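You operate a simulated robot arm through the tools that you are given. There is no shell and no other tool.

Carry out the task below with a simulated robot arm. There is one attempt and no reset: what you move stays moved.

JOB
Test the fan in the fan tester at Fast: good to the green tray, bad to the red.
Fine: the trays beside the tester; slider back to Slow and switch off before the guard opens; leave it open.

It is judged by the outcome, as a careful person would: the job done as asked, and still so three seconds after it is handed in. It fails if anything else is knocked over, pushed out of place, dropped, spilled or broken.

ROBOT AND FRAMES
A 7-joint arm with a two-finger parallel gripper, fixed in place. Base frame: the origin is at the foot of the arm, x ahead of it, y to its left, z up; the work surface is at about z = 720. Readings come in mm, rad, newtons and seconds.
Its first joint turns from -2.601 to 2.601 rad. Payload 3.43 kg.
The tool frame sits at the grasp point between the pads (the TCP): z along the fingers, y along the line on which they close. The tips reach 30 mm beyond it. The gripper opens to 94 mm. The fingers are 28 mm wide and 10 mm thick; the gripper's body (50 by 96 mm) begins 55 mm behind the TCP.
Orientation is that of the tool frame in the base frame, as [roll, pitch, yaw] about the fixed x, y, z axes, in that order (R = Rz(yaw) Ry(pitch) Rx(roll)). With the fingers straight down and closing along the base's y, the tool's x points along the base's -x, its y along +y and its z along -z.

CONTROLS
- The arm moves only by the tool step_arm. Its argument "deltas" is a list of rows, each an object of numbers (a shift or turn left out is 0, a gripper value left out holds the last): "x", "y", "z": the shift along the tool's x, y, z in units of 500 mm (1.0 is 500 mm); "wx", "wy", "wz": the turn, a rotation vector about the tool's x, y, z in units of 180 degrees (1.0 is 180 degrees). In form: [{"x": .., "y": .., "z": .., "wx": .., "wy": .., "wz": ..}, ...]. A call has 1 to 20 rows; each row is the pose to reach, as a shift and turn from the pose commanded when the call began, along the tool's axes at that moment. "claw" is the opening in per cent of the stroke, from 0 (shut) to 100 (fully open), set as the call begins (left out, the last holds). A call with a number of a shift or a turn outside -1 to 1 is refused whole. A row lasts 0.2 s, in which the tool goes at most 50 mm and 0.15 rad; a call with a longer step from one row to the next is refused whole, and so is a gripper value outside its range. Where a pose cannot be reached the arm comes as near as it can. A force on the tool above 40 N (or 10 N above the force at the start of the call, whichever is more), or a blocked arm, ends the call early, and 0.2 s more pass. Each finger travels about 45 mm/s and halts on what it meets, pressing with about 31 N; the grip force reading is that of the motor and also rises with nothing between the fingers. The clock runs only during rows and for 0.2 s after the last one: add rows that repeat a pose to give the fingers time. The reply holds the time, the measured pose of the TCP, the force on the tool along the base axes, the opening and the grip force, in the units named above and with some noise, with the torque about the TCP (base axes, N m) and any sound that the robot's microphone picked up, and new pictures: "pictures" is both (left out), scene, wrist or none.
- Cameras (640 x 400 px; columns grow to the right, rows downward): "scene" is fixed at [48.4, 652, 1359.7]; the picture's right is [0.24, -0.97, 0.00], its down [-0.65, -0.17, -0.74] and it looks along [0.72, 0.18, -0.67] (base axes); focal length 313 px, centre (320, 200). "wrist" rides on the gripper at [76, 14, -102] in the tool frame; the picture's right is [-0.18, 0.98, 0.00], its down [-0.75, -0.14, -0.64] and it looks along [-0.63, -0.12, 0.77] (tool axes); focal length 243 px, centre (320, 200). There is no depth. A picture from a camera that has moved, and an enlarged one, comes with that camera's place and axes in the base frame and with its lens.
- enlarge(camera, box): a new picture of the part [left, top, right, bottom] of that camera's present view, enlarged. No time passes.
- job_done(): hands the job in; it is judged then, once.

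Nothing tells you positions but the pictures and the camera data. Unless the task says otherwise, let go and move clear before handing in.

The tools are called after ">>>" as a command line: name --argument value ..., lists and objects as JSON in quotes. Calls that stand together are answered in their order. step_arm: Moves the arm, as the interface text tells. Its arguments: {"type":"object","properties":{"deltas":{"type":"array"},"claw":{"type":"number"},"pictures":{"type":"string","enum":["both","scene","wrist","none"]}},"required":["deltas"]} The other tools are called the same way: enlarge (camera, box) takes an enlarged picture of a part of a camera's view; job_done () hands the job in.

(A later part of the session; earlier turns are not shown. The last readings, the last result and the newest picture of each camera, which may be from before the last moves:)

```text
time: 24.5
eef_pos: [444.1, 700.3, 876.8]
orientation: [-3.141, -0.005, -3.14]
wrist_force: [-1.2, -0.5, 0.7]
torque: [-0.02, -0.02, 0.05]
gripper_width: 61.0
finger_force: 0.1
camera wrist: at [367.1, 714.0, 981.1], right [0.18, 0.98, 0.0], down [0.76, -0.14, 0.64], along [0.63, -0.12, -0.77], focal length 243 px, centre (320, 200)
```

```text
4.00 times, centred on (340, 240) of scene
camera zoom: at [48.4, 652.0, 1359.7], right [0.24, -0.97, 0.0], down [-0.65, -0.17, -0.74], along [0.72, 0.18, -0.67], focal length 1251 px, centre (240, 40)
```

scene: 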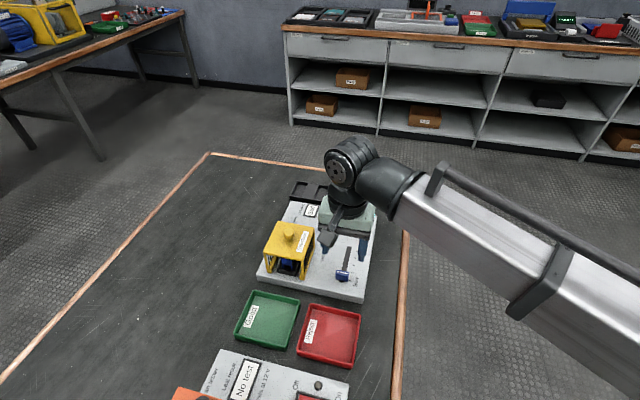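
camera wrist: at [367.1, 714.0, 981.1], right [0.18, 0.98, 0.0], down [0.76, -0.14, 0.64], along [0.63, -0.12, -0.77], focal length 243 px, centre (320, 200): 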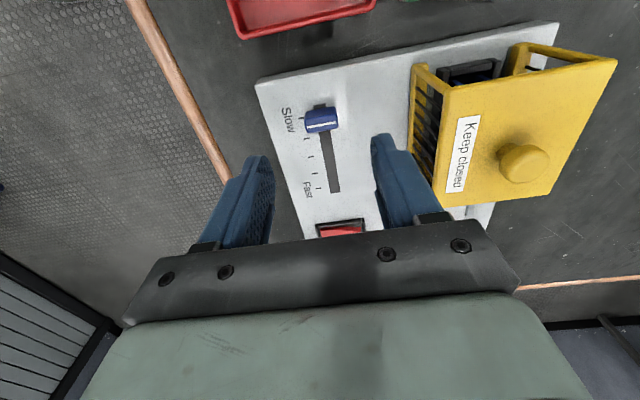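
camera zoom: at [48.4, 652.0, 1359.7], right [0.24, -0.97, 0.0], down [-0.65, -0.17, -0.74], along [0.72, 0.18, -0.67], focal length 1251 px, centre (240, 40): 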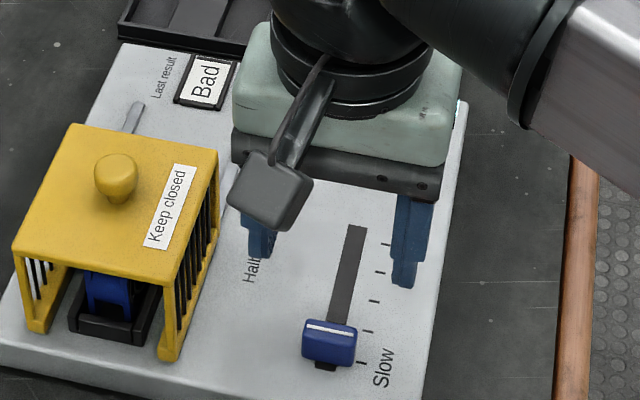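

The slider is at Slow and the display still shows "Bad". Next is switching off. I'll hover the closed fingers above the rocker's Off half at (611, 715).

>>> step_arm --deltas '[{"x": -0.08, "y": 0.008, "z": 0.01}, {"x": -0.16, "y": 0.016, "z": 0.02}, {"x": -0.24, "y": 0.024, "z": 0.04}, {"x": -0.3, "y": 0.03, "z": 0.06}, {"x": -0.334, "y": 0.031, "z": 0.072}, {"x": -0.334, "y": 0.031, "z": 0.072}, {"x": -0.334, "y": 0.031, "z": 0.072}]' --claw 0

>>> enlarge --camera "wrist" --box '[250, 80, 410, 240]'

>>> enlarge --camera "scene" --box '[290, 190, 390, 260]'

```text
time: 26.1
eef_pos: [608.9, 715.7, 841.5]
orientation: [3.141, -0.008, -3.14]
wrist_force: [-0.1, 0.1, 0.4]
torque: [0.01, 0.01, 0.0]
gripper_width: 0.0
finger_force: 30.3
camera wrist: at [533.4, 729.2, 945.1], right [0.18, 0.98, 0.0], down [0.76, -0.14, 0.64], along [0.63, -0.12, -0.77], focal length 243 px, centre (320, 200)
```

scene: 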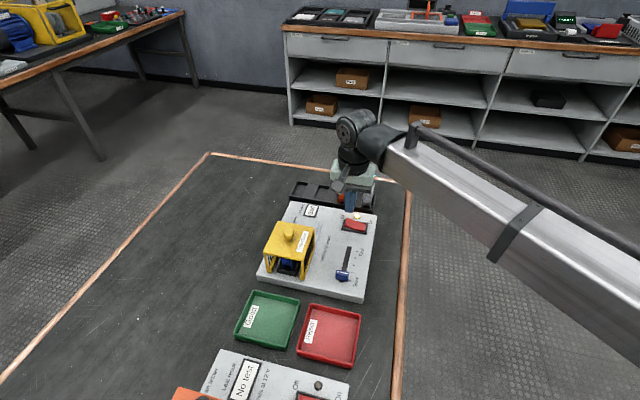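
wrist: 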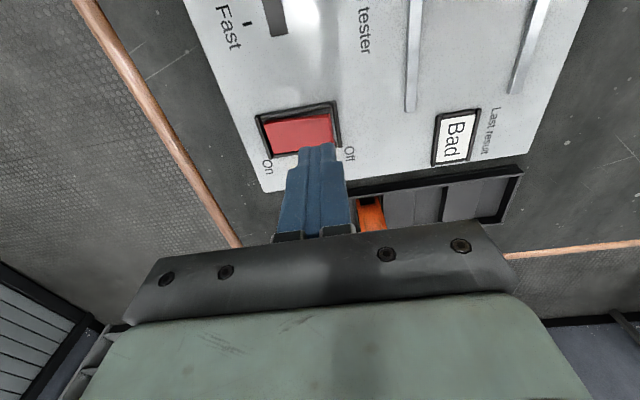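

```text
2.50 times, centred on (330, 160) of wrist
camera zoom: at [533.4, 729.2, 945.1], right [0.18, 0.98, 0.0], down [0.76, -0.14, 0.64], along [0.63, -0.12, -0.77], focal length 606 px, centre (295, 300)
```

zoom: 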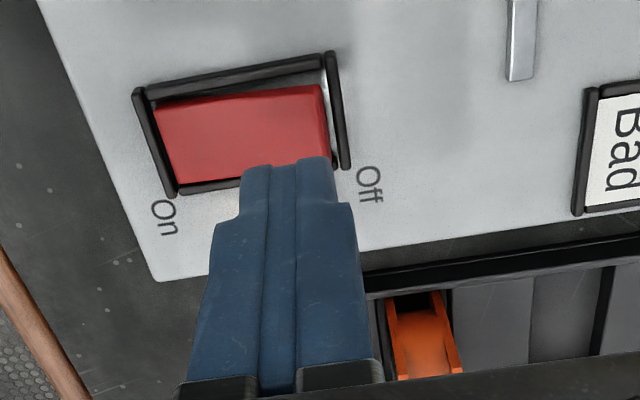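

```text
5.71 times, centred on (340, 225) of scene
camera zoom: at [48.4, 652.0, 1359.7], right [0.24, -0.97, 0.0], down [-0.65, -0.17, -0.74], along [0.72, 0.18, -0.67], focal length 1788 px, centre (206, 57)
```

zoom: 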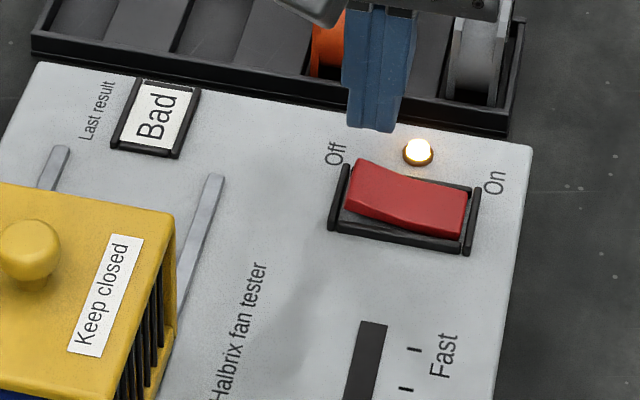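

The fingers are positioned over the raised Off half. I'll press slowly.

>>> step_arm --deltas '[{"z": 0.035}, {"z": 0.066}, {"z": 0.072}, {"z": 0.078}, {"z": 0.084}, {"z": 0.09}, {"z": 0.096}, {"z": 0.102}, {"z": 0.104}]'

>>> enlarge --camera "scene" --box '[290, 190, 390, 260]'

```text
time: 28.1
eef_pos: [611.3, 716.5, 790.8]
orientation: [3.139, -0.001, -3.141]
wrist_force: [6.9, 9.5, 24.7]
torque: [0.08, -0.25, 0.11]
gripper_width: 0.0
finger_force: 31.1
heard: click
camera wrist: at [533.8, 730.3, 894.0], right [0.18, 0.98, 0.0], down [0.76, -0.14, 0.64], along [0.63, -0.11, -0.77], focal length 243 px, centre (320, 200)
```

scene: 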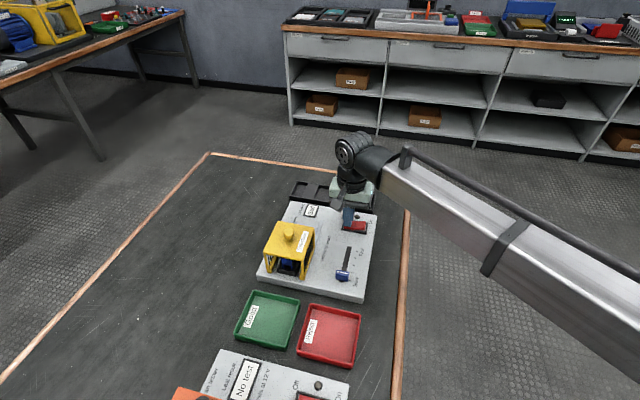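
wrist: 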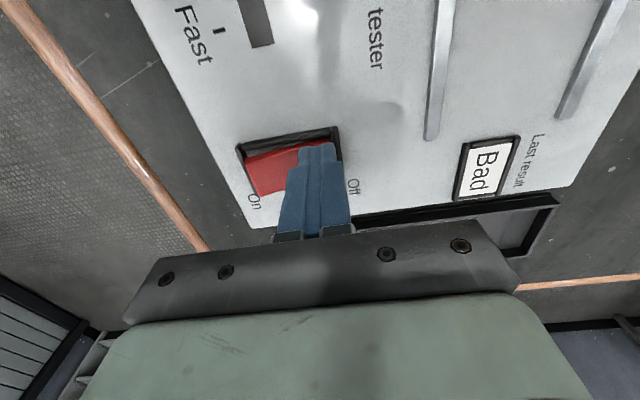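

```text
5.71 times, centred on (340, 225) of scene
camera zoom: at [48.4, 652.0, 1359.7], right [0.24, -0.97, 0.0], down [-0.65, -0.17, -0.74], along [0.72, 0.18, -0.67], focal length 1788 px, centre (206, 57)
```

zoom: 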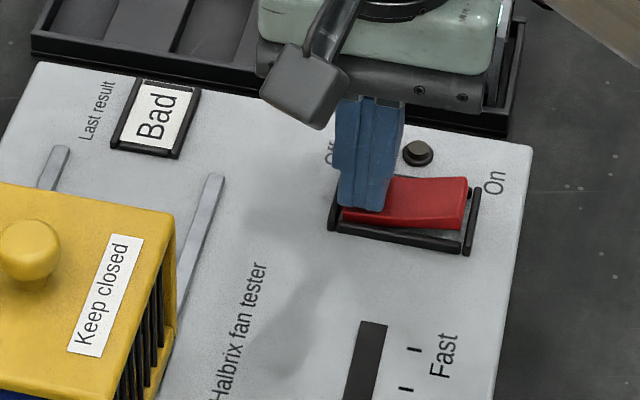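

It clicked off and the lamp is out. I lift to about z=910 and check the fan and guard.

>>> step_arm --deltas '[{"z": -0.04}, {"z": -0.12}, {"z": -0.2}, {"z": -0.24}, {"z": -0.24}]'

>>> enlarge --camera "scene" --box '[290, 190, 390, 290]'

>>> enlarge --camera "scene" --box '[255, 210, 325, 290]'

```text
time: 29.3
eef_pos: [612.4, 716.1, 910.0]
orientation: [3.14, -0.005, -3.14]
wrist_force: [0.0, 0.0, -0.6]
torque: [0.03, 0.02, 0.01]
gripper_width: 0.0
finger_force: 30.8
camera wrist: at [535.1, 729.7, 1012.3], right [0.18, 0.98, 0.0], down [0.76, -0.14, 0.64], along [0.63, -0.12, -0.77], focal length 243 px, centre (320, 200)
```

scene: 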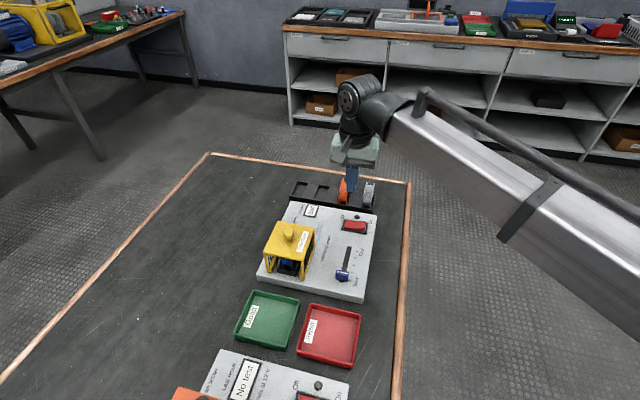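
wrist: 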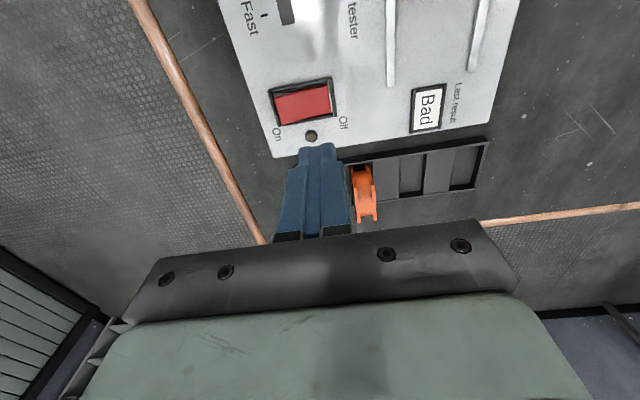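

```text
4.00 times, centred on (340, 240) of scene
camera zoom: at [48.4, 652.0, 1359.7], right [0.24, -0.97, 0.0], down [-0.65, -0.17, -0.74], along [0.72, 0.18, -0.67], focal length 1251 px, centre (240, 40)
```

zoom: 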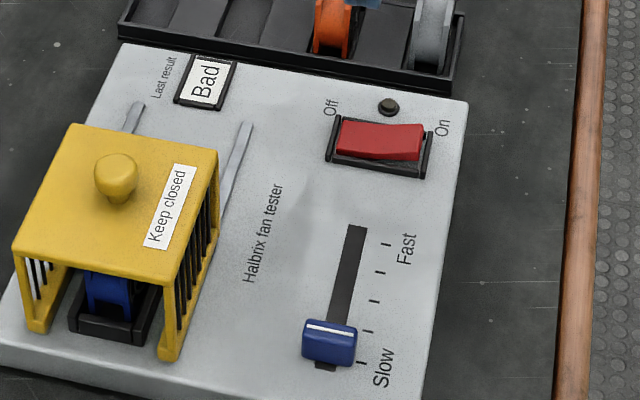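

```text
5.00 times, centred on (290, 250) of scene
camera zoom: at [48.4, 652.0, 1359.7], right [0.24, -0.97, 0.0], down [-0.65, -0.17, -0.74], along [0.72, 0.18, -0.67], focal length 1564 px, centre (470, -50)
```

zoom: 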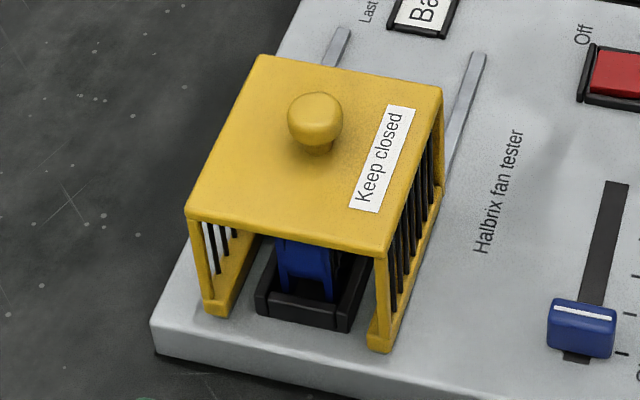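

The switch is off, the slider is at Slow and the fan is still. I'll move above the guard's knob at about (470, 827) with open fingers, staying high.

>>> step_arm --deltas '[{"x": 0.06, "y": 0.045}, {"x": 0.12, "y": 0.09}, {"x": 0.18, "y": 0.135}, {"x": 0.24, "y": 0.18}, {"x": 0.284, "y": 0.222}, {"x": 0.284, "y": 0.222}]' --claw 55

>>> enlarge --camera "wrist" --box '[220, 60, 420, 240]'

```text
time: 30.7
eef_pos: [468.8, 826.5, 910.4]
orientation: [-3.141, -0.007, -3.14]
wrist_force: [-0.6, 0.4, -0.2]
torque: [0.01, 0.0, 0.04]
gripper_width: 51.4
finger_force: 0.1
camera wrist: at [392.4, 839.6, 1013.9], right [0.18, 0.98, 0.0], down [0.76, -0.14, 0.64], along [0.63, -0.12, -0.77], focal length 243 px, centre (320, 200)
```

scene: 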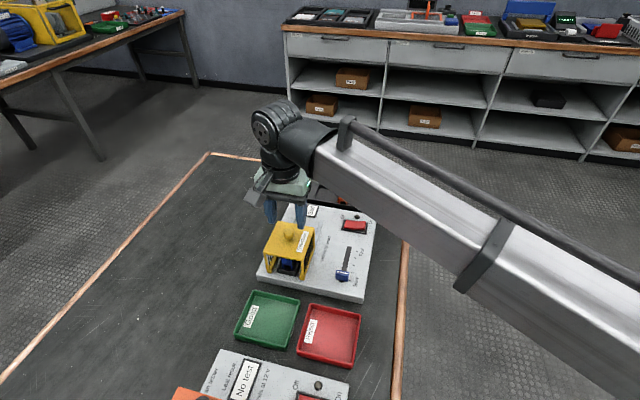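
wrist: 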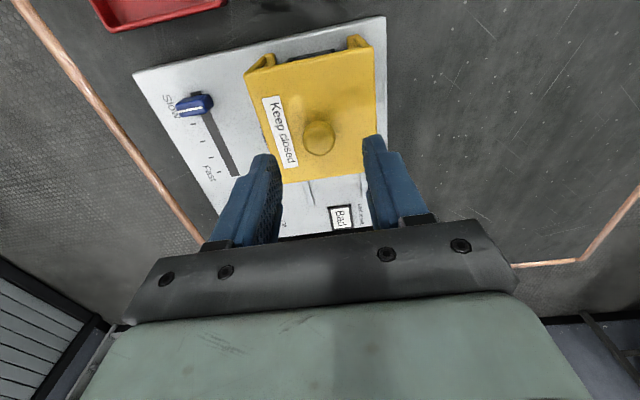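

```text
2.22 times, centred on (320, 150) of wrist
camera zoom: at [392.4, 839.6, 1013.9], right [0.18, 0.98, 0.0], down [0.76, -0.14, 0.64], along [0.63, -0.12, -0.77], focal length 539 px, centre (320, 311)
```

zoom: 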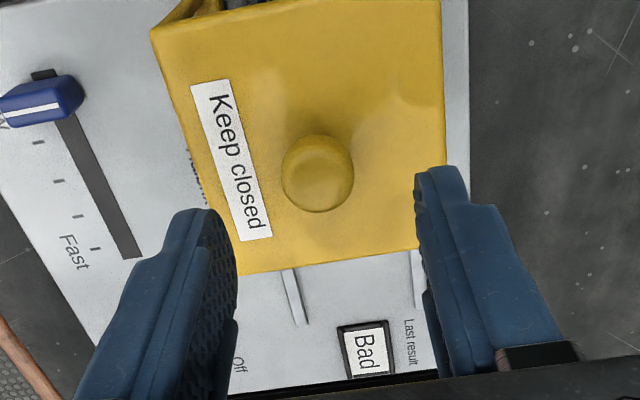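

The knob centre is at about (472, 824.5). Before gripping, I'll test in the air whether the arm reaches the fully open position at x≈566.

>>> step_arm --deltas '[{"x": -0.05, "y": -0.004, "z": 0.01}, {"x": -0.1, "y": -0.004, "z": 0.02}, {"x": -0.15, "y": -0.004, "z": 0.02}, {"x": -0.194, "y": -0.004, "z": 0.02}, {"x": -0.194, "y": -0.004, "z": 0.02}, {"x": -0.194, "y": -0.004, "z": 0.02}]'

```text
time: 32.1
eef_pos: [565.1, 823.8, 898.3]
orientation: [-3.139, -0.005, -3.14]
wrist_force: [0.5, -0.1, 0.0]
torque: [0.01, 0.0, -0.01]
gripper_width: 51.7
finger_force: 0.1
camera wrist: at [488.9, 837.1, 1001.6], right [0.18, 0.98, 0.0], down [0.76, -0.14, 0.64], along [0.63, -0.12, -0.77], focal length 243 px, centre (320, 200)
```

scene: 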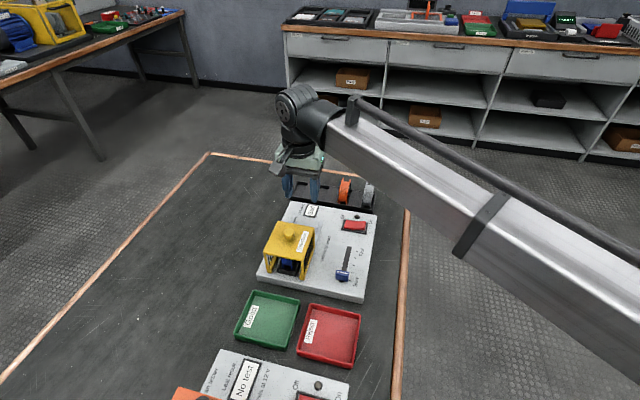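
wrist: 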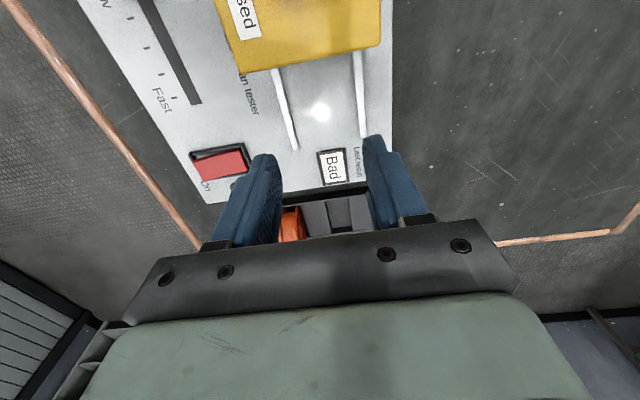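

That position is reachable. I return over the knob and lower to z≈862, so the tips sit just above the guard's top.

>>> step_arm --deltas '[{"x": 0.05, "z": -0.01}, {"x": 0.1, "z": -0.01}, {"x": 0.15, "z": -0.01}, {"x": 0.187, "y": 0.001, "z": -0.01}, {"x": 0.187, "y": 0.001, "z": 0.02}, {"x": 0.187, "y": 0.001, "z": 0.05}, {"x": 0.187, "y": 0.001, "z": 0.07}, {"x": 0.187, "y": 0.001, "z": 0.07}]'

>>> enlarge --camera "wrist" --box '[220, 60, 420, 240]'

>>> enlarge --camera "scene" --box '[245, 190, 335, 290]'

```text
time: 33.9
eef_pos: [472.3, 825.0, 863.5]
orientation: [3.141, -0.005, -3.14]
wrist_force: [0.0, 0.1, 0.0]
torque: [-0.02, 0.0, 0.01]
gripper_width: 51.7
finger_force: 0.1
camera wrist: at [395.4, 838.1, 967.7], right [0.18, 0.98, 0.0], down [0.76, -0.14, 0.64], along [0.63, -0.12, -0.77], focal length 243 px, centre (320, 200)
```

scene: 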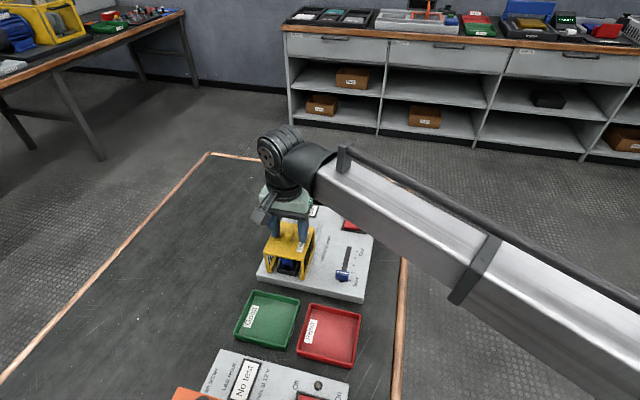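
wrist: 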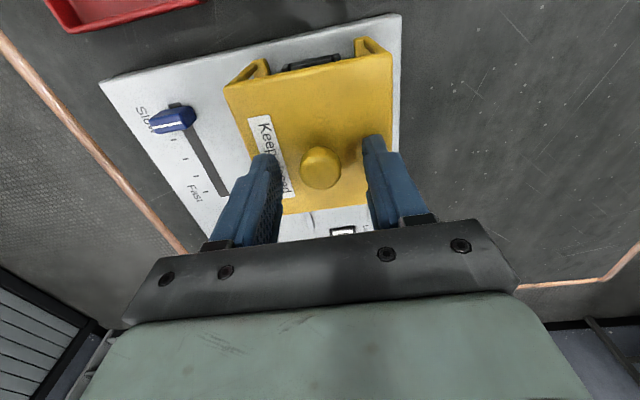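

```text
2.22 times, centred on (320, 150) of wrist
camera zoom: at [395.4, 838.1, 967.7], right [0.18, 0.98, 0.0], down [0.76, -0.14, 0.64], along [0.63, -0.12, -0.77], focal length 539 px, centre (320, 311)
```

zoom: 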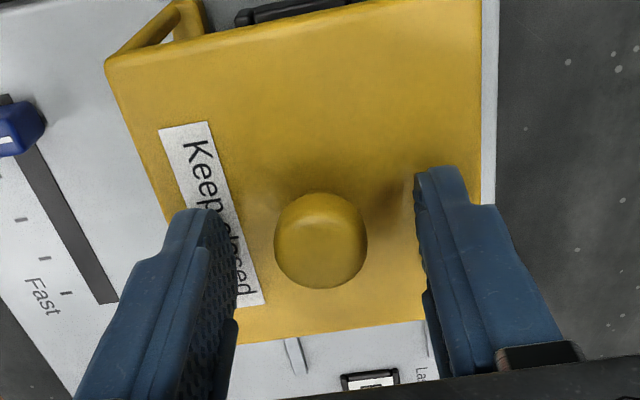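

```text
4.00 times, centred on (290, 240) of scene
camera zoom: at [48.4, 652.0, 1359.7], right [0.24, -0.97, 0.0], down [-0.65, -0.17, -0.74], along [0.72, 0.18, -0.67], focal length 1251 px, centre (440, 40)
```

zoom: 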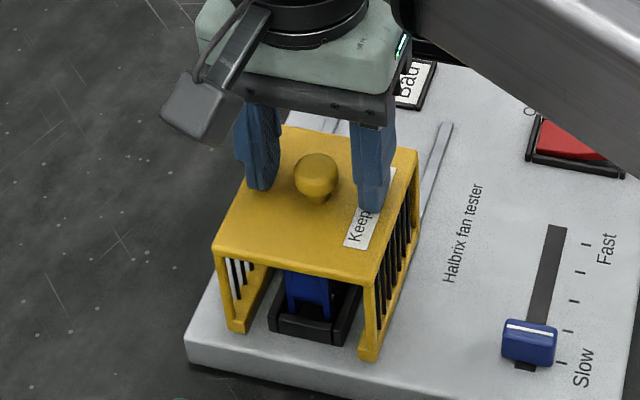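

The fingers straddle the guard's knob just above its top. Now I close on the knob.

>>> step_arm --deltas '[{"x": 0}, {"x": 0}, {"x": 0}, {"x": 0}]' --claw 10 --pictures "wrist"

```text
time: 34.9
eef_pos: [472.4, 825.3, 863.8]
orientation: [3.139, -0.007, -3.14]
wrist_force: [0.6, 4.9, 0.1]
torque: [0.03, 0.04, -0.01]
gripper_width: 23.5
finger_force: 45.4
camera wrist: at [395.4, 838.5, 967.7], right [0.18, 0.98, 0.0], down [0.76, -0.14, 0.64], along [0.63, -0.12, -0.77], focal length 243 px, centre (320, 200)
```

wrist: 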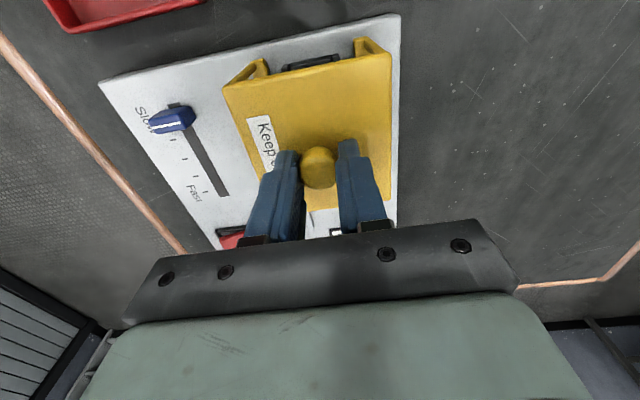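

I have the knob, about 23.5 mm wide. I'll slide the guard along its rails in +x, 40 mm first.

>>> step_arm --deltas '[{"x": -0.015, "y": 0.001}, {"x": -0.03, "y": 0.001}, {"x": -0.045, "y": 0.001}, {"x": -0.06, "y": 0.001}, {"x": -0.08, "y": 0.001}, {"x": -0.08, "y": 0.001}]'

>>> enlarge --camera "scene" --box '[245, 190, 335, 290]'

```text
time: 36.3
eef_pos: [512.4, 825.3, 863.8]
orientation: [-3.141, -0.005, -3.139]
wrist_force: [1.9, 0.0, -1.1]
torque: [-0.08, 0.64, -0.01]
gripper_width: 23.8
finger_force: 44.7
camera wrist: at [436.0, 838.6, 967.8], right [0.18, 0.98, 0.0], down [0.76, -0.14, 0.64], along [0.63, -0.12, -0.77], focal length 243 px, centre (320, 200)
```

scene: 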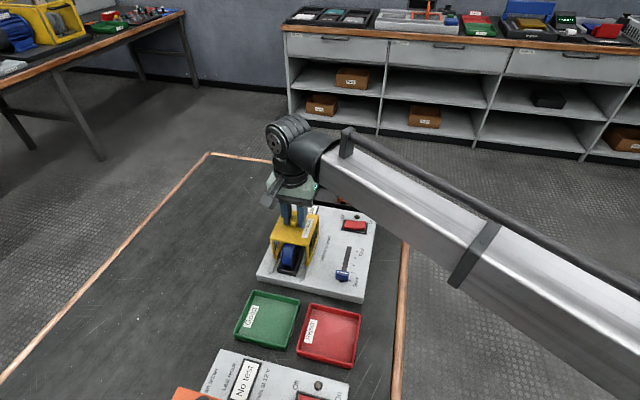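
wrist: 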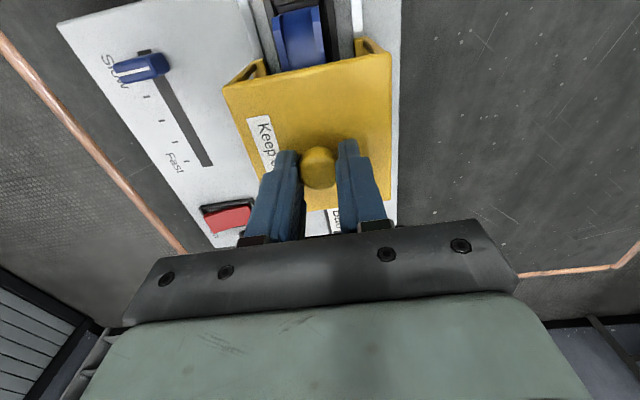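

```text
4.00 times, centred on (290, 240) of scene
camera zoom: at [48.4, 652.0, 1359.7], right [0.24, -0.97, 0.0], down [-0.65, -0.17, -0.74], along [0.72, 0.18, -0.67], focal length 1251 px, centre (440, 40)
```

zoom: 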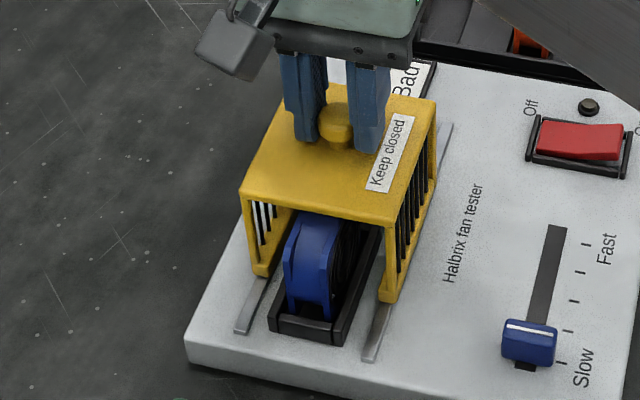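

The guard slides and the blue fan is appearing. I'll continue until the guard meets its end stop.

>>> step_arm --deltas '[{"x": -0.02}, {"x": -0.04}, {"x": -0.06}, {"x": -0.08}, {"x": -0.09}, {"x": -0.096}, {"x": -0.102}, {"x": -0.108}, {"x": -0.112}, {"x": -0.112}]'

>>> enlarge --camera "scene" --box '[245, 190, 335, 290]'

```text
time: 38.5
eef_pos: [568.0, 825.1, 864.5]
orientation: [-3.141, -0.005, -3.139]
wrist_force: [-0.4, -10.8, -2.7]
torque: [-0.08, 0.22, 0.04]
gripper_width: 23.6
finger_force: 44.5
camera wrist: at [491.9, 838.8, 967.7], right [0.18, 0.98, 0.0], down [0.76, -0.14, 0.64], along [0.63, -0.12, -0.77], focal length 243 px, centre (320, 200)
```

scene: 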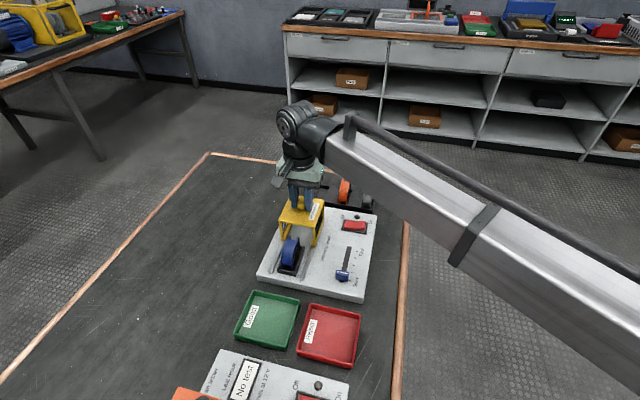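
wrist: 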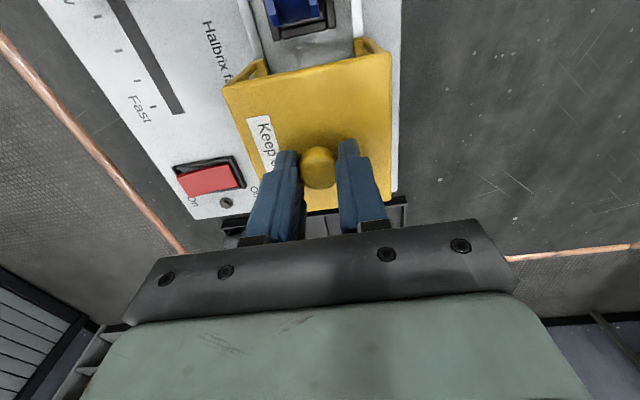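

```text
4.00 times, centred on (290, 240) of scene
camera zoom: at [48.4, 652.0, 1359.7], right [0.24, -0.97, 0.0], down [-0.65, -0.17, -0.74], along [0.72, 0.18, -0.67], focal length 1251 px, centre (440, 40)
```

zoom: 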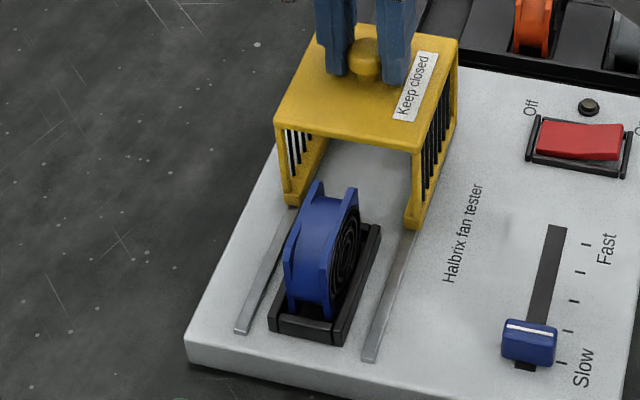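

The guard is about 96 mm open and the fan is fully exposed. I'll nudge gently to see whether there's still travel before the end stop.

>>> step_arm --deltas '[{"x": -0.003, "y": -0.002}, {"x": -0.006, "y": -0.002}, {"x": -0.009, "y": -0.002}, {"x": -0.012, "y": -0.002}, {"x": -0.012, "y": -0.002}]'

>>> enlarge --camera "scene" --box '[245, 190, 335, 290]'

```text
time: 39.7
eef_pos: [570.3, 824.8, 864.7]
orientation: [3.14, -0.013, -3.137]
wrist_force: [-38.2, -3.5, -5.3]
torque: [-0.02, -0.3, 0.0]
gripper_width: 23.9
finger_force: 45.0
camera wrist: at [494.2, 838.3, 968.2], right [0.18, 0.98, 0.0], down [0.76, -0.14, 0.63], along [0.62, -0.11, -0.77], focal length 243 px, centre (320, 200)
```

scene: 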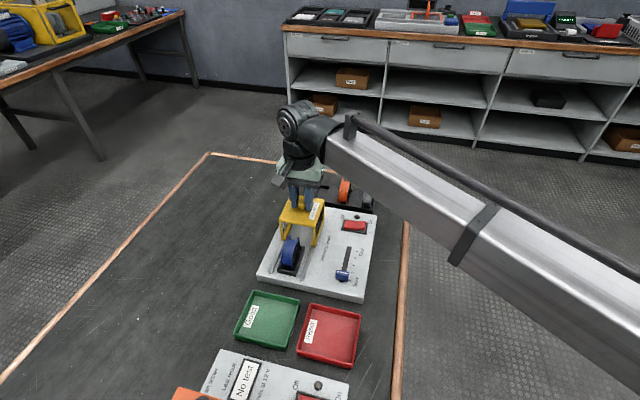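
wrist: 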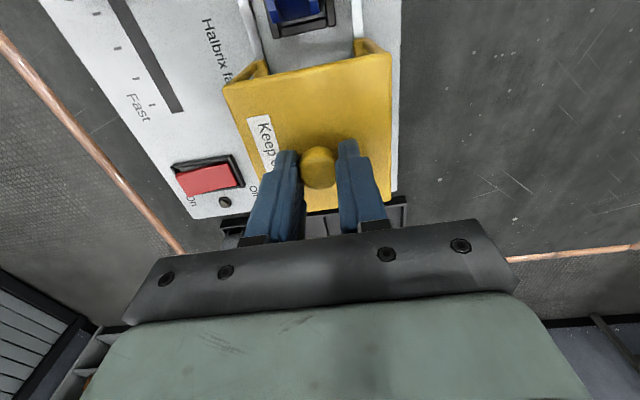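

```text
4.00 times, centred on (290, 240) of scene
camera zoom: at [48.4, 652.0, 1359.7], right [0.24, -0.97, 0.0], down [-0.65, -0.17, -0.74], along [0.72, 0.18, -0.67], focal length 1251 px, centre (440, 40)
```

zoom: 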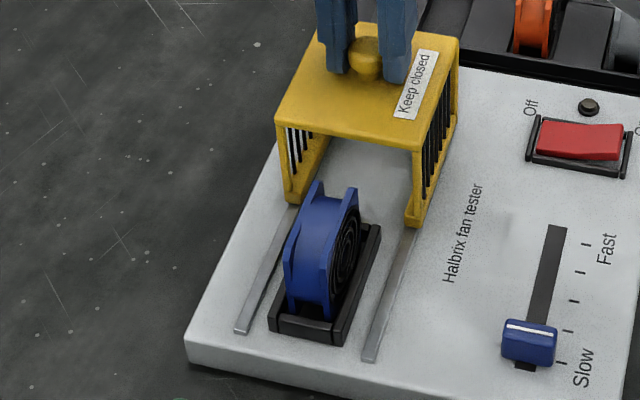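

The guard is hard against its fully open stop. I ease off the load, release the knob and lift.

>>> step_arm --deltas '[{"x": 0.005}, {"x": 0.005}]' --pictures "none"

>>> step_arm --deltas '[{"x": 0}, {"x": 0}, {"x": 0}, {"z": -0.04}, {"z": -0.1}, {"z": -0.16}, {"z": -0.16}]' --claw 60

>>> enlarge --camera "scene" --box '[245, 190, 335, 290]'

```text
time: 40.3
eef_pos: [571.4, 824.3, 863.6]
orientation: [3.138, -0.012, -3.14]
wrist_force: [-26.2, 0.6, -4.0]
torque: [-0.16, 1.52, -0.01]
gripper_width: 23.6
finger_force: 45.0
```

```text
time: 41.9
eef_pos: [572.1, 823.5, 944.4]
orientation: [-3.142, -0.005, -3.141]
wrist_force: [0.1, -0.1, 0.1]
torque: [0.02, -0.02, 0.04]
gripper_width: 56.6
finger_force: 0.0
camera wrist: at [494.6, 837.6, 1048.4], right [0.18, 0.98, 0.0], down [0.76, -0.14, 0.64], along [0.63, -0.12, -0.77], focal length 243 px, centre (320, 200)
```

scene: 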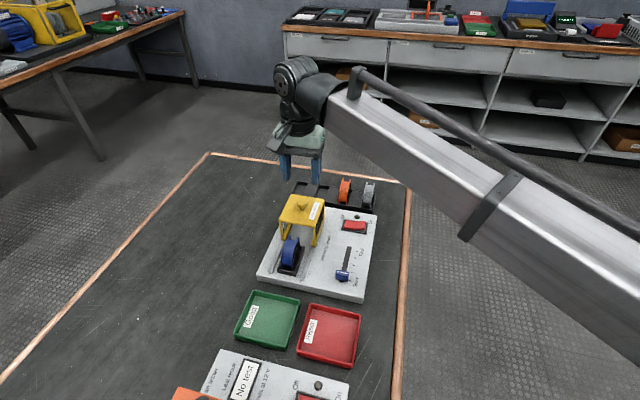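
wrist: 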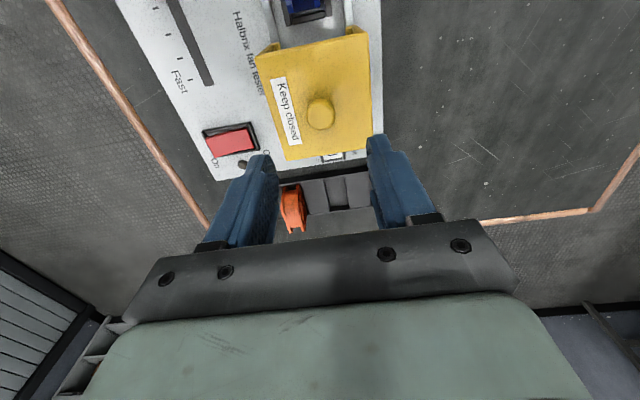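

```text
4.00 times, centred on (290, 240) of scene
camera zoom: at [48.4, 652.0, 1359.7], right [0.24, -0.97, 0.0], down [-0.65, -0.17, -0.74], along [0.72, 0.18, -0.67], focal length 1251 px, centre (440, 40)
```

zoom: 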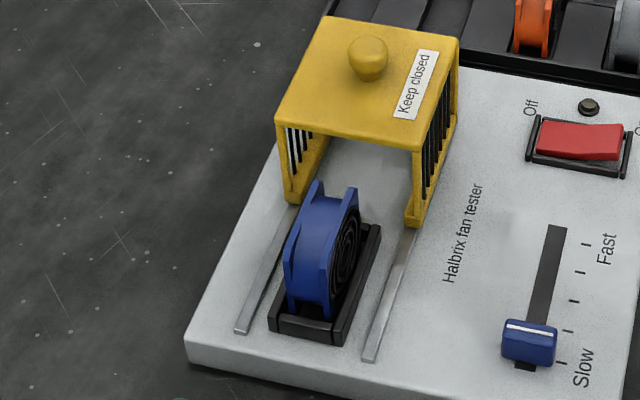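

The guard stays fully open and I'm clear of it. I'll move back over the fan with the gripper high to measure it.

>>> step_arm --deltas '[{"x": 0.08}, {"x": 0.16}, {"x": 0.24}, {"x": 0.3, "y": 0.006}, {"x": 0.3, "y": 0.006}]'

>>> enlarge --camera "wrist" --box '[260, 60, 400, 200]'

>>> enlarge --camera "scene" --box '[265, 220, 325, 290]'

```text
time: 43.1
eef_pos: [420.0, 827.7, 943.0]
orientation: [3.14, -0.006, -3.14]
wrist_force: [-0.2, -0.8, -0.1]
torque: [-0.02, -0.03, 0.03]
gripper_width: 56.2
finger_force: 0.0
camera wrist: at [343.2, 840.3, 1047.3], right [0.18, 0.98, 0.0], down [0.76, -0.14, 0.64], along [0.63, -0.12, -0.77], focal length 243 px, centre (320, 200)
```

scene: 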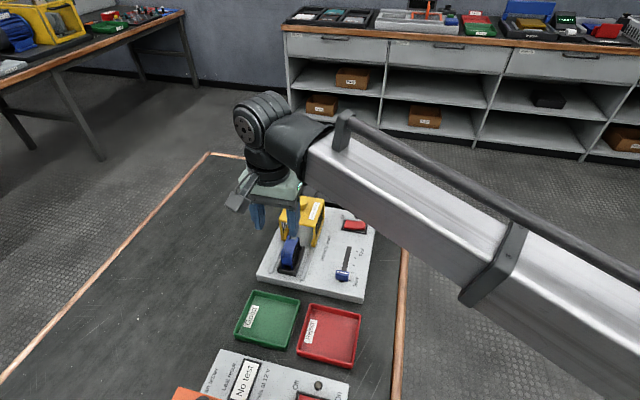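
wrist: 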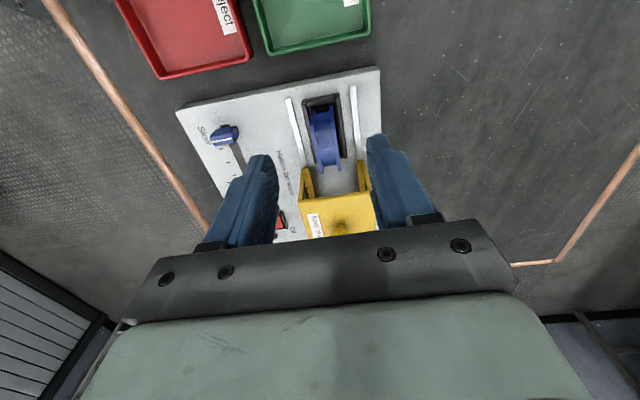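

```text
2.86 times, centred on (330, 130) of wrist
camera zoom: at [343.2, 840.3, 1047.3], right [0.18, 0.98, 0.0], down [0.76, -0.14, 0.64], along [0.63, -0.12, -0.77], focal length 693 px, centre (291, 400)
```

zoom: 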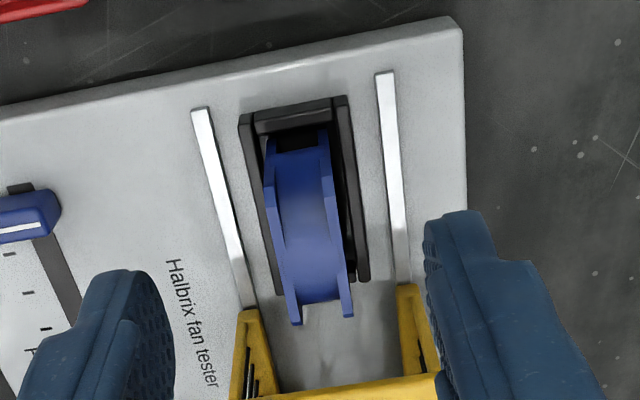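

```text
5.71 times, centred on (295, 255) of scene
camera zoom: at [48.4, 652.0, 1359.7], right [0.24, -0.97, 0.0], down [-0.65, -0.17, -0.74], along [0.72, 0.18, -0.67], focal length 1788 px, centre (463, -114)
```

zoom: 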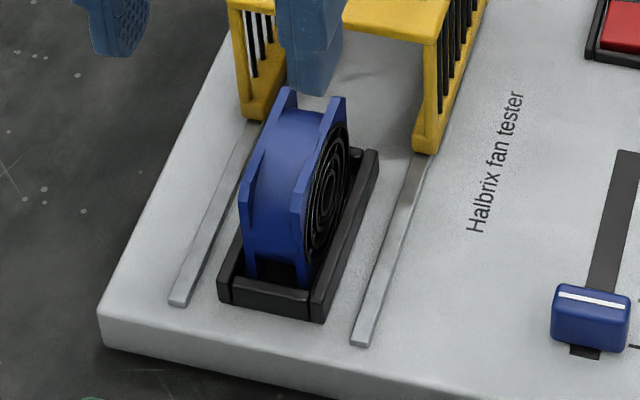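

The fan stands upright in its cradle at about x 437–496, y 813–836, with its top at z≈812. The cradle walls reach about z=768. I'll move over it at (467, 825) and check the alignment before lowering.

>>> step_arm --deltas '[{"x": -0.03, "y": -0.002, "z": 0.03}, {"x": -0.06, "y": -0.004, "z": 0.06}, {"x": -0.094, "y": -0.005, "z": 0.1}, {"x": -0.094, "y": -0.005, "z": 0.14}, {"x": -0.094, "y": -0.005, "z": 0.14}]' --claw 65

>>> enlarge --camera "wrist" --box '[240, 60, 400, 220]'

>>> enlarge --camera "scene" --box '[250, 200, 340, 290]'

```text
time: 44.3
eef_pos: [468.2, 824.9, 873.0]
orientation: [-3.141, -0.005, -3.14]
wrist_force: [0.4, -0.4, 1.0]
torque: [0.02, 0.0, -0.03]
gripper_width: 61.2
finger_force: 0.1
camera wrist: at [392.1, 838.3, 976.7], right [0.18, 0.98, 0.0], down [0.76, -0.14, 0.64], along [0.63, -0.12, -0.77], focal length 243 px, centre (320, 200)
```

scene: 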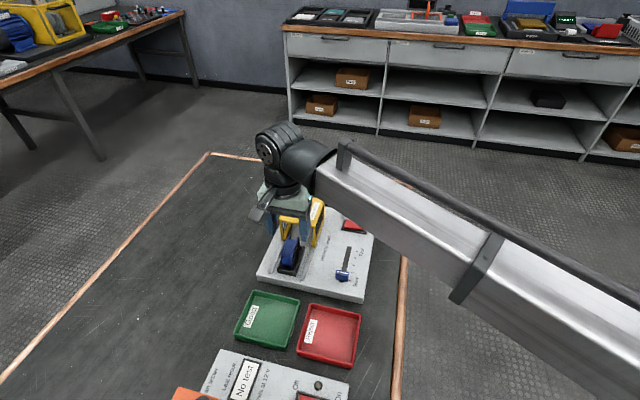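
wrist: 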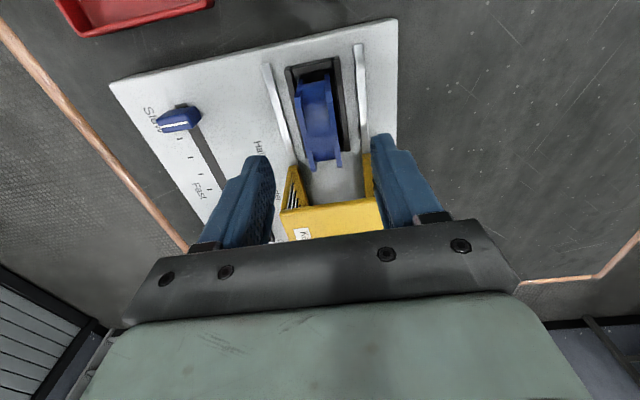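

```text
2.50 times, centred on (320, 140) of wrist
camera zoom: at [392.1, 838.3, 976.7], right [0.18, 0.98, 0.0], down [0.76, -0.14, 0.64], along [0.63, -0.12, -0.77], focal length 606 px, centre (320, 350)
```

zoom: 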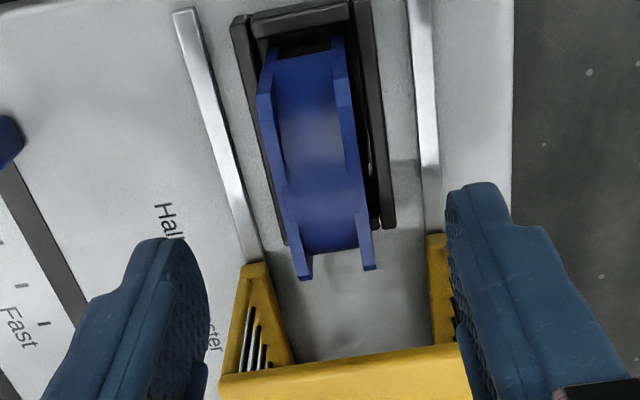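

```text
4.44 times, centred on (295, 245) of scene
camera zoom: at [48.4, 652.0, 1359.7], right [0.24, -0.97, 0.0], down [-0.65, -0.17, -0.74], along [0.72, 0.18, -0.67], focal length 1390 px, centre (431, 0)
```

zoom: 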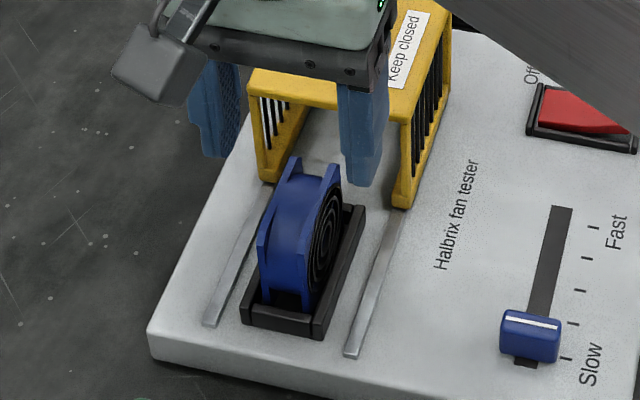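

The fan is centred between the fingers at (467, 824.6). I'll lower to z≈803 so the tips stay above the cradle walls.

>>> step_arm --deltas '[{"x": 0.002, "z": 0.04}, {"x": 0.002, "z": 0.08}, {"x": 0.002, "z": 0.11}, {"x": 0.002, "z": 0.13}, {"x": 0.002, "z": 0.14}, {"x": 0.002, "z": 0.14}]'

>>> enlarge --camera "wrist" --box '[240, 60, 400, 220]'

>>> enlarge --camera "scene" --box '[250, 200, 340, 290]'

```text
time: 45.7
eef_pos: [467.1, 825.0, 803.2]
orientation: [-3.142, -0.007, -3.141]
wrist_force: [-0.3, 0.2, -0.4]
torque: [-0.04, -0.03, -0.06]
gripper_width: 61.2
finger_force: 0.0
camera wrist: at [390.3, 838.8, 907.3], right [0.18, 0.98, 0.0], down [0.76, -0.14, 0.64], along [0.63, -0.12, -0.77], focal length 243 px, centre (320, 200)
```

scene: 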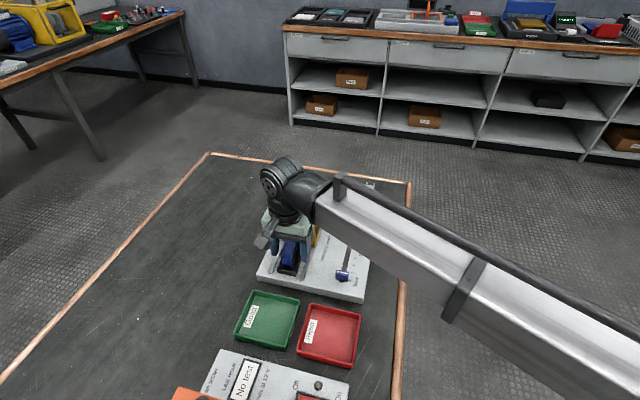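
wrist: 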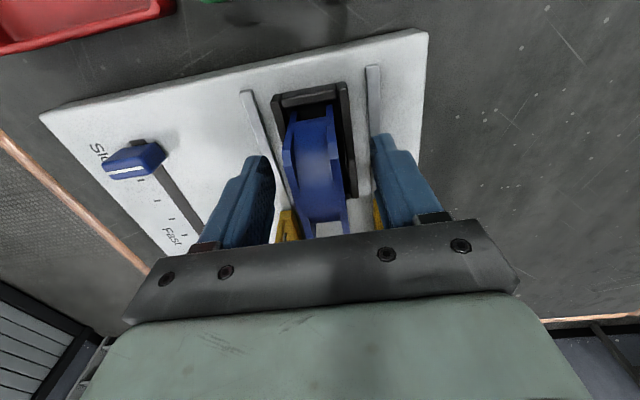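

```text
2.50 times, centred on (320, 140) of wrist
camera zoom: at [390.3, 838.8, 907.3], right [0.18, 0.98, 0.0], down [0.76, -0.14, 0.64], along [0.63, -0.12, -0.77], focal length 606 px, centre (320, 350)
```

zoom: 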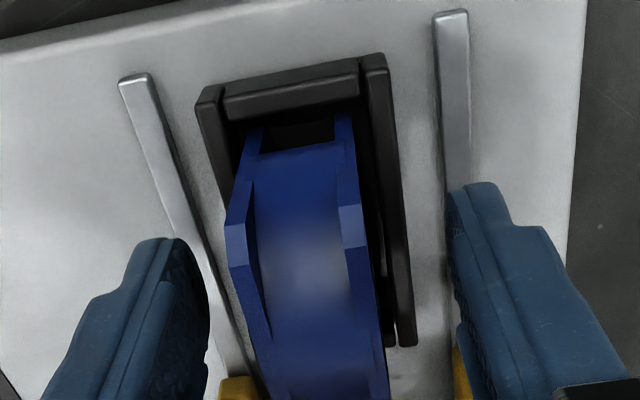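

```text
4.44 times, centred on (295, 245) of scene
camera zoom: at [48.4, 652.0, 1359.7], right [0.24, -0.97, 0.0], down [-0.65, -0.17, -0.74], along [0.72, 0.18, -0.67], focal length 1390 px, centre (431, 0)
```

zoom: 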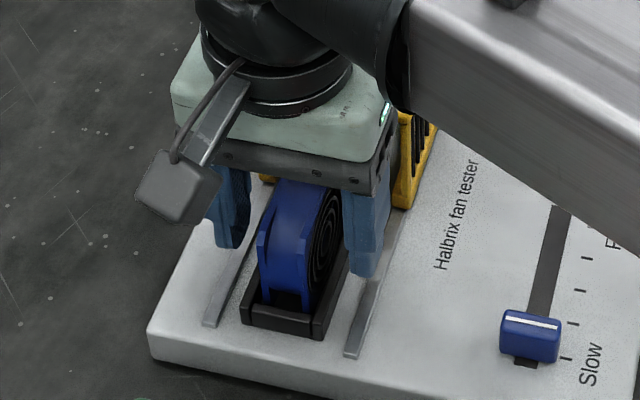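

Nothing is touching. I'll close on the fan.

>>> step_arm --deltas '[{"x": 0}, {"x": 0}, {"x": 0}, {"x": 0}]' --claw 10

>>> enlarge --camera "wrist" --box '[240, 60, 400, 220]'

```text
time: 46.7
eef_pos: [467.0, 824.1, 802.5]
orientation: [-3.141, -0.004, -3.14]
wrist_force: [-0.3, -1.3, 0.2]
torque: [0.0, 0.02, -0.03]
gripper_width: 28.7
finger_force: 31.0
camera wrist: at [390.3, 838.8, 907.3], right [0.18, 0.98, 0.0], down [0.76, -0.14, 0.64], along [0.63, -0.12, -0.77], focal length 243 px, centre (320, 200)
```

scene: 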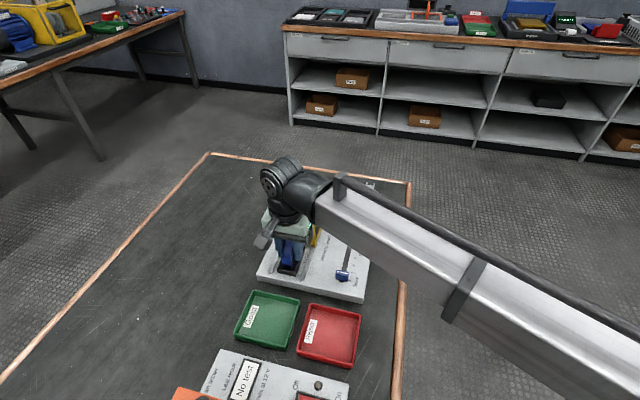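
wrist: 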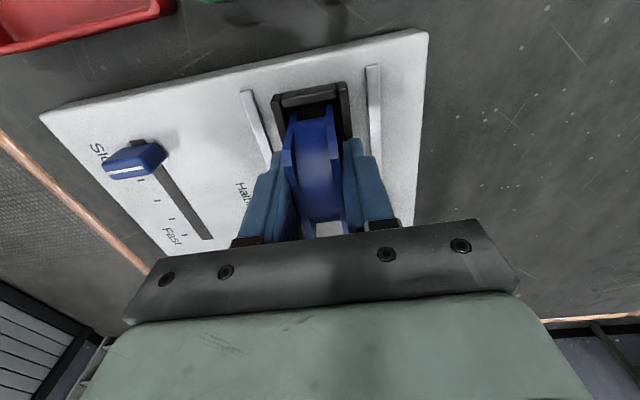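

```text
2.50 times, centred on (320, 140) of wrist
camera zoom: at [390.3, 838.8, 907.3], right [0.18, 0.98, 0.0], down [0.76, -0.14, 0.64], along [0.63, -0.12, -0.77], focal length 606 px, centre (320, 350)
```

zoom: 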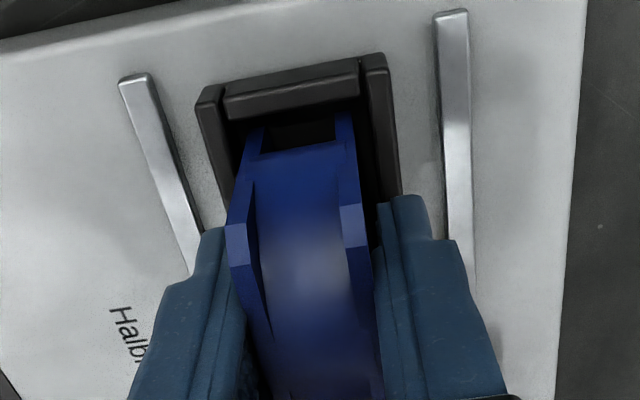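

The width is 28.7 mm. I'll hold a moment to confirm the grip has settled, then lift a little.

>>> step_arm --deltas '[{"x": 0}, {"x": 0}, {"x": 0}]' --claw 5 --pictures "none"

>>> step_arm --deltas '[{"z": -0.01}, {"z": -0.02}, {"z": -0.03}, {"z": -0.04}, {"z": -0.04}]'

>>> enlarge --camera "scene" --box '[250, 200, 340, 290]'

```text
time: 47.5
eef_pos: [467.3, 824.3, 804.7]
orientation: [3.142, -0.006, -3.139]
wrist_force: [1.0, -0.7, 0.0]
torque: [0.01, 0.0, -0.01]
gripper_width: 28.6
finger_force: 31.2
```

```text
time: 48.7
eef_pos: [467.8, 824.8, 823.9]
orientation: [-3.141, -0.007, -3.14]
wrist_force: [0.5, 0.2, -1.5]
torque: [0.02, 0.01, -0.02]
gripper_width: 28.7
finger_force: 31.3
camera wrist: at [390.8, 839.5, 927.4], right [0.18, 0.98, 0.0], down [0.76, -0.14, 0.64], along [0.63, -0.12, -0.77], focal length 243 px, centre (320, 200)
```

scene: 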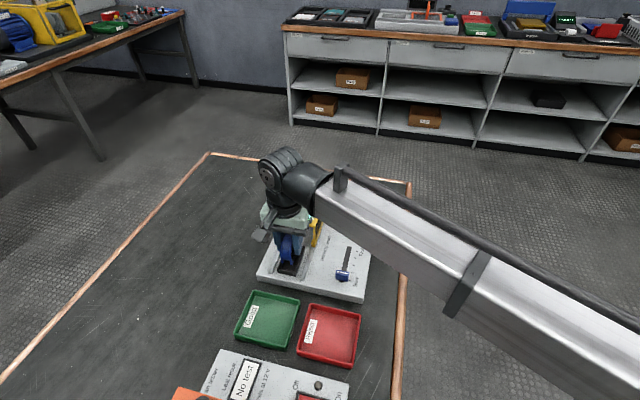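
wrist: 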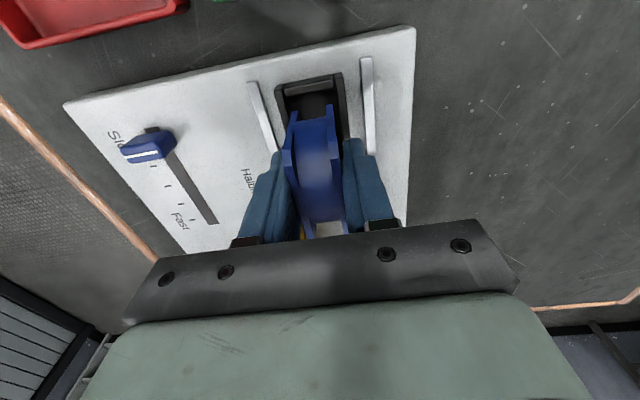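

```text
4.44 times, centred on (295, 245) of scene
camera zoom: at [48.4, 652.0, 1359.7], right [0.24, -0.97, 0.0], down [-0.65, -0.17, -0.74], along [0.72, 0.18, -0.67], focal length 1390 px, centre (431, 0)
```

zoom: 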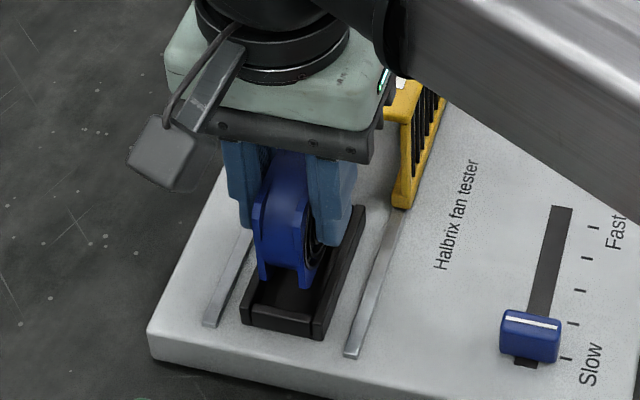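

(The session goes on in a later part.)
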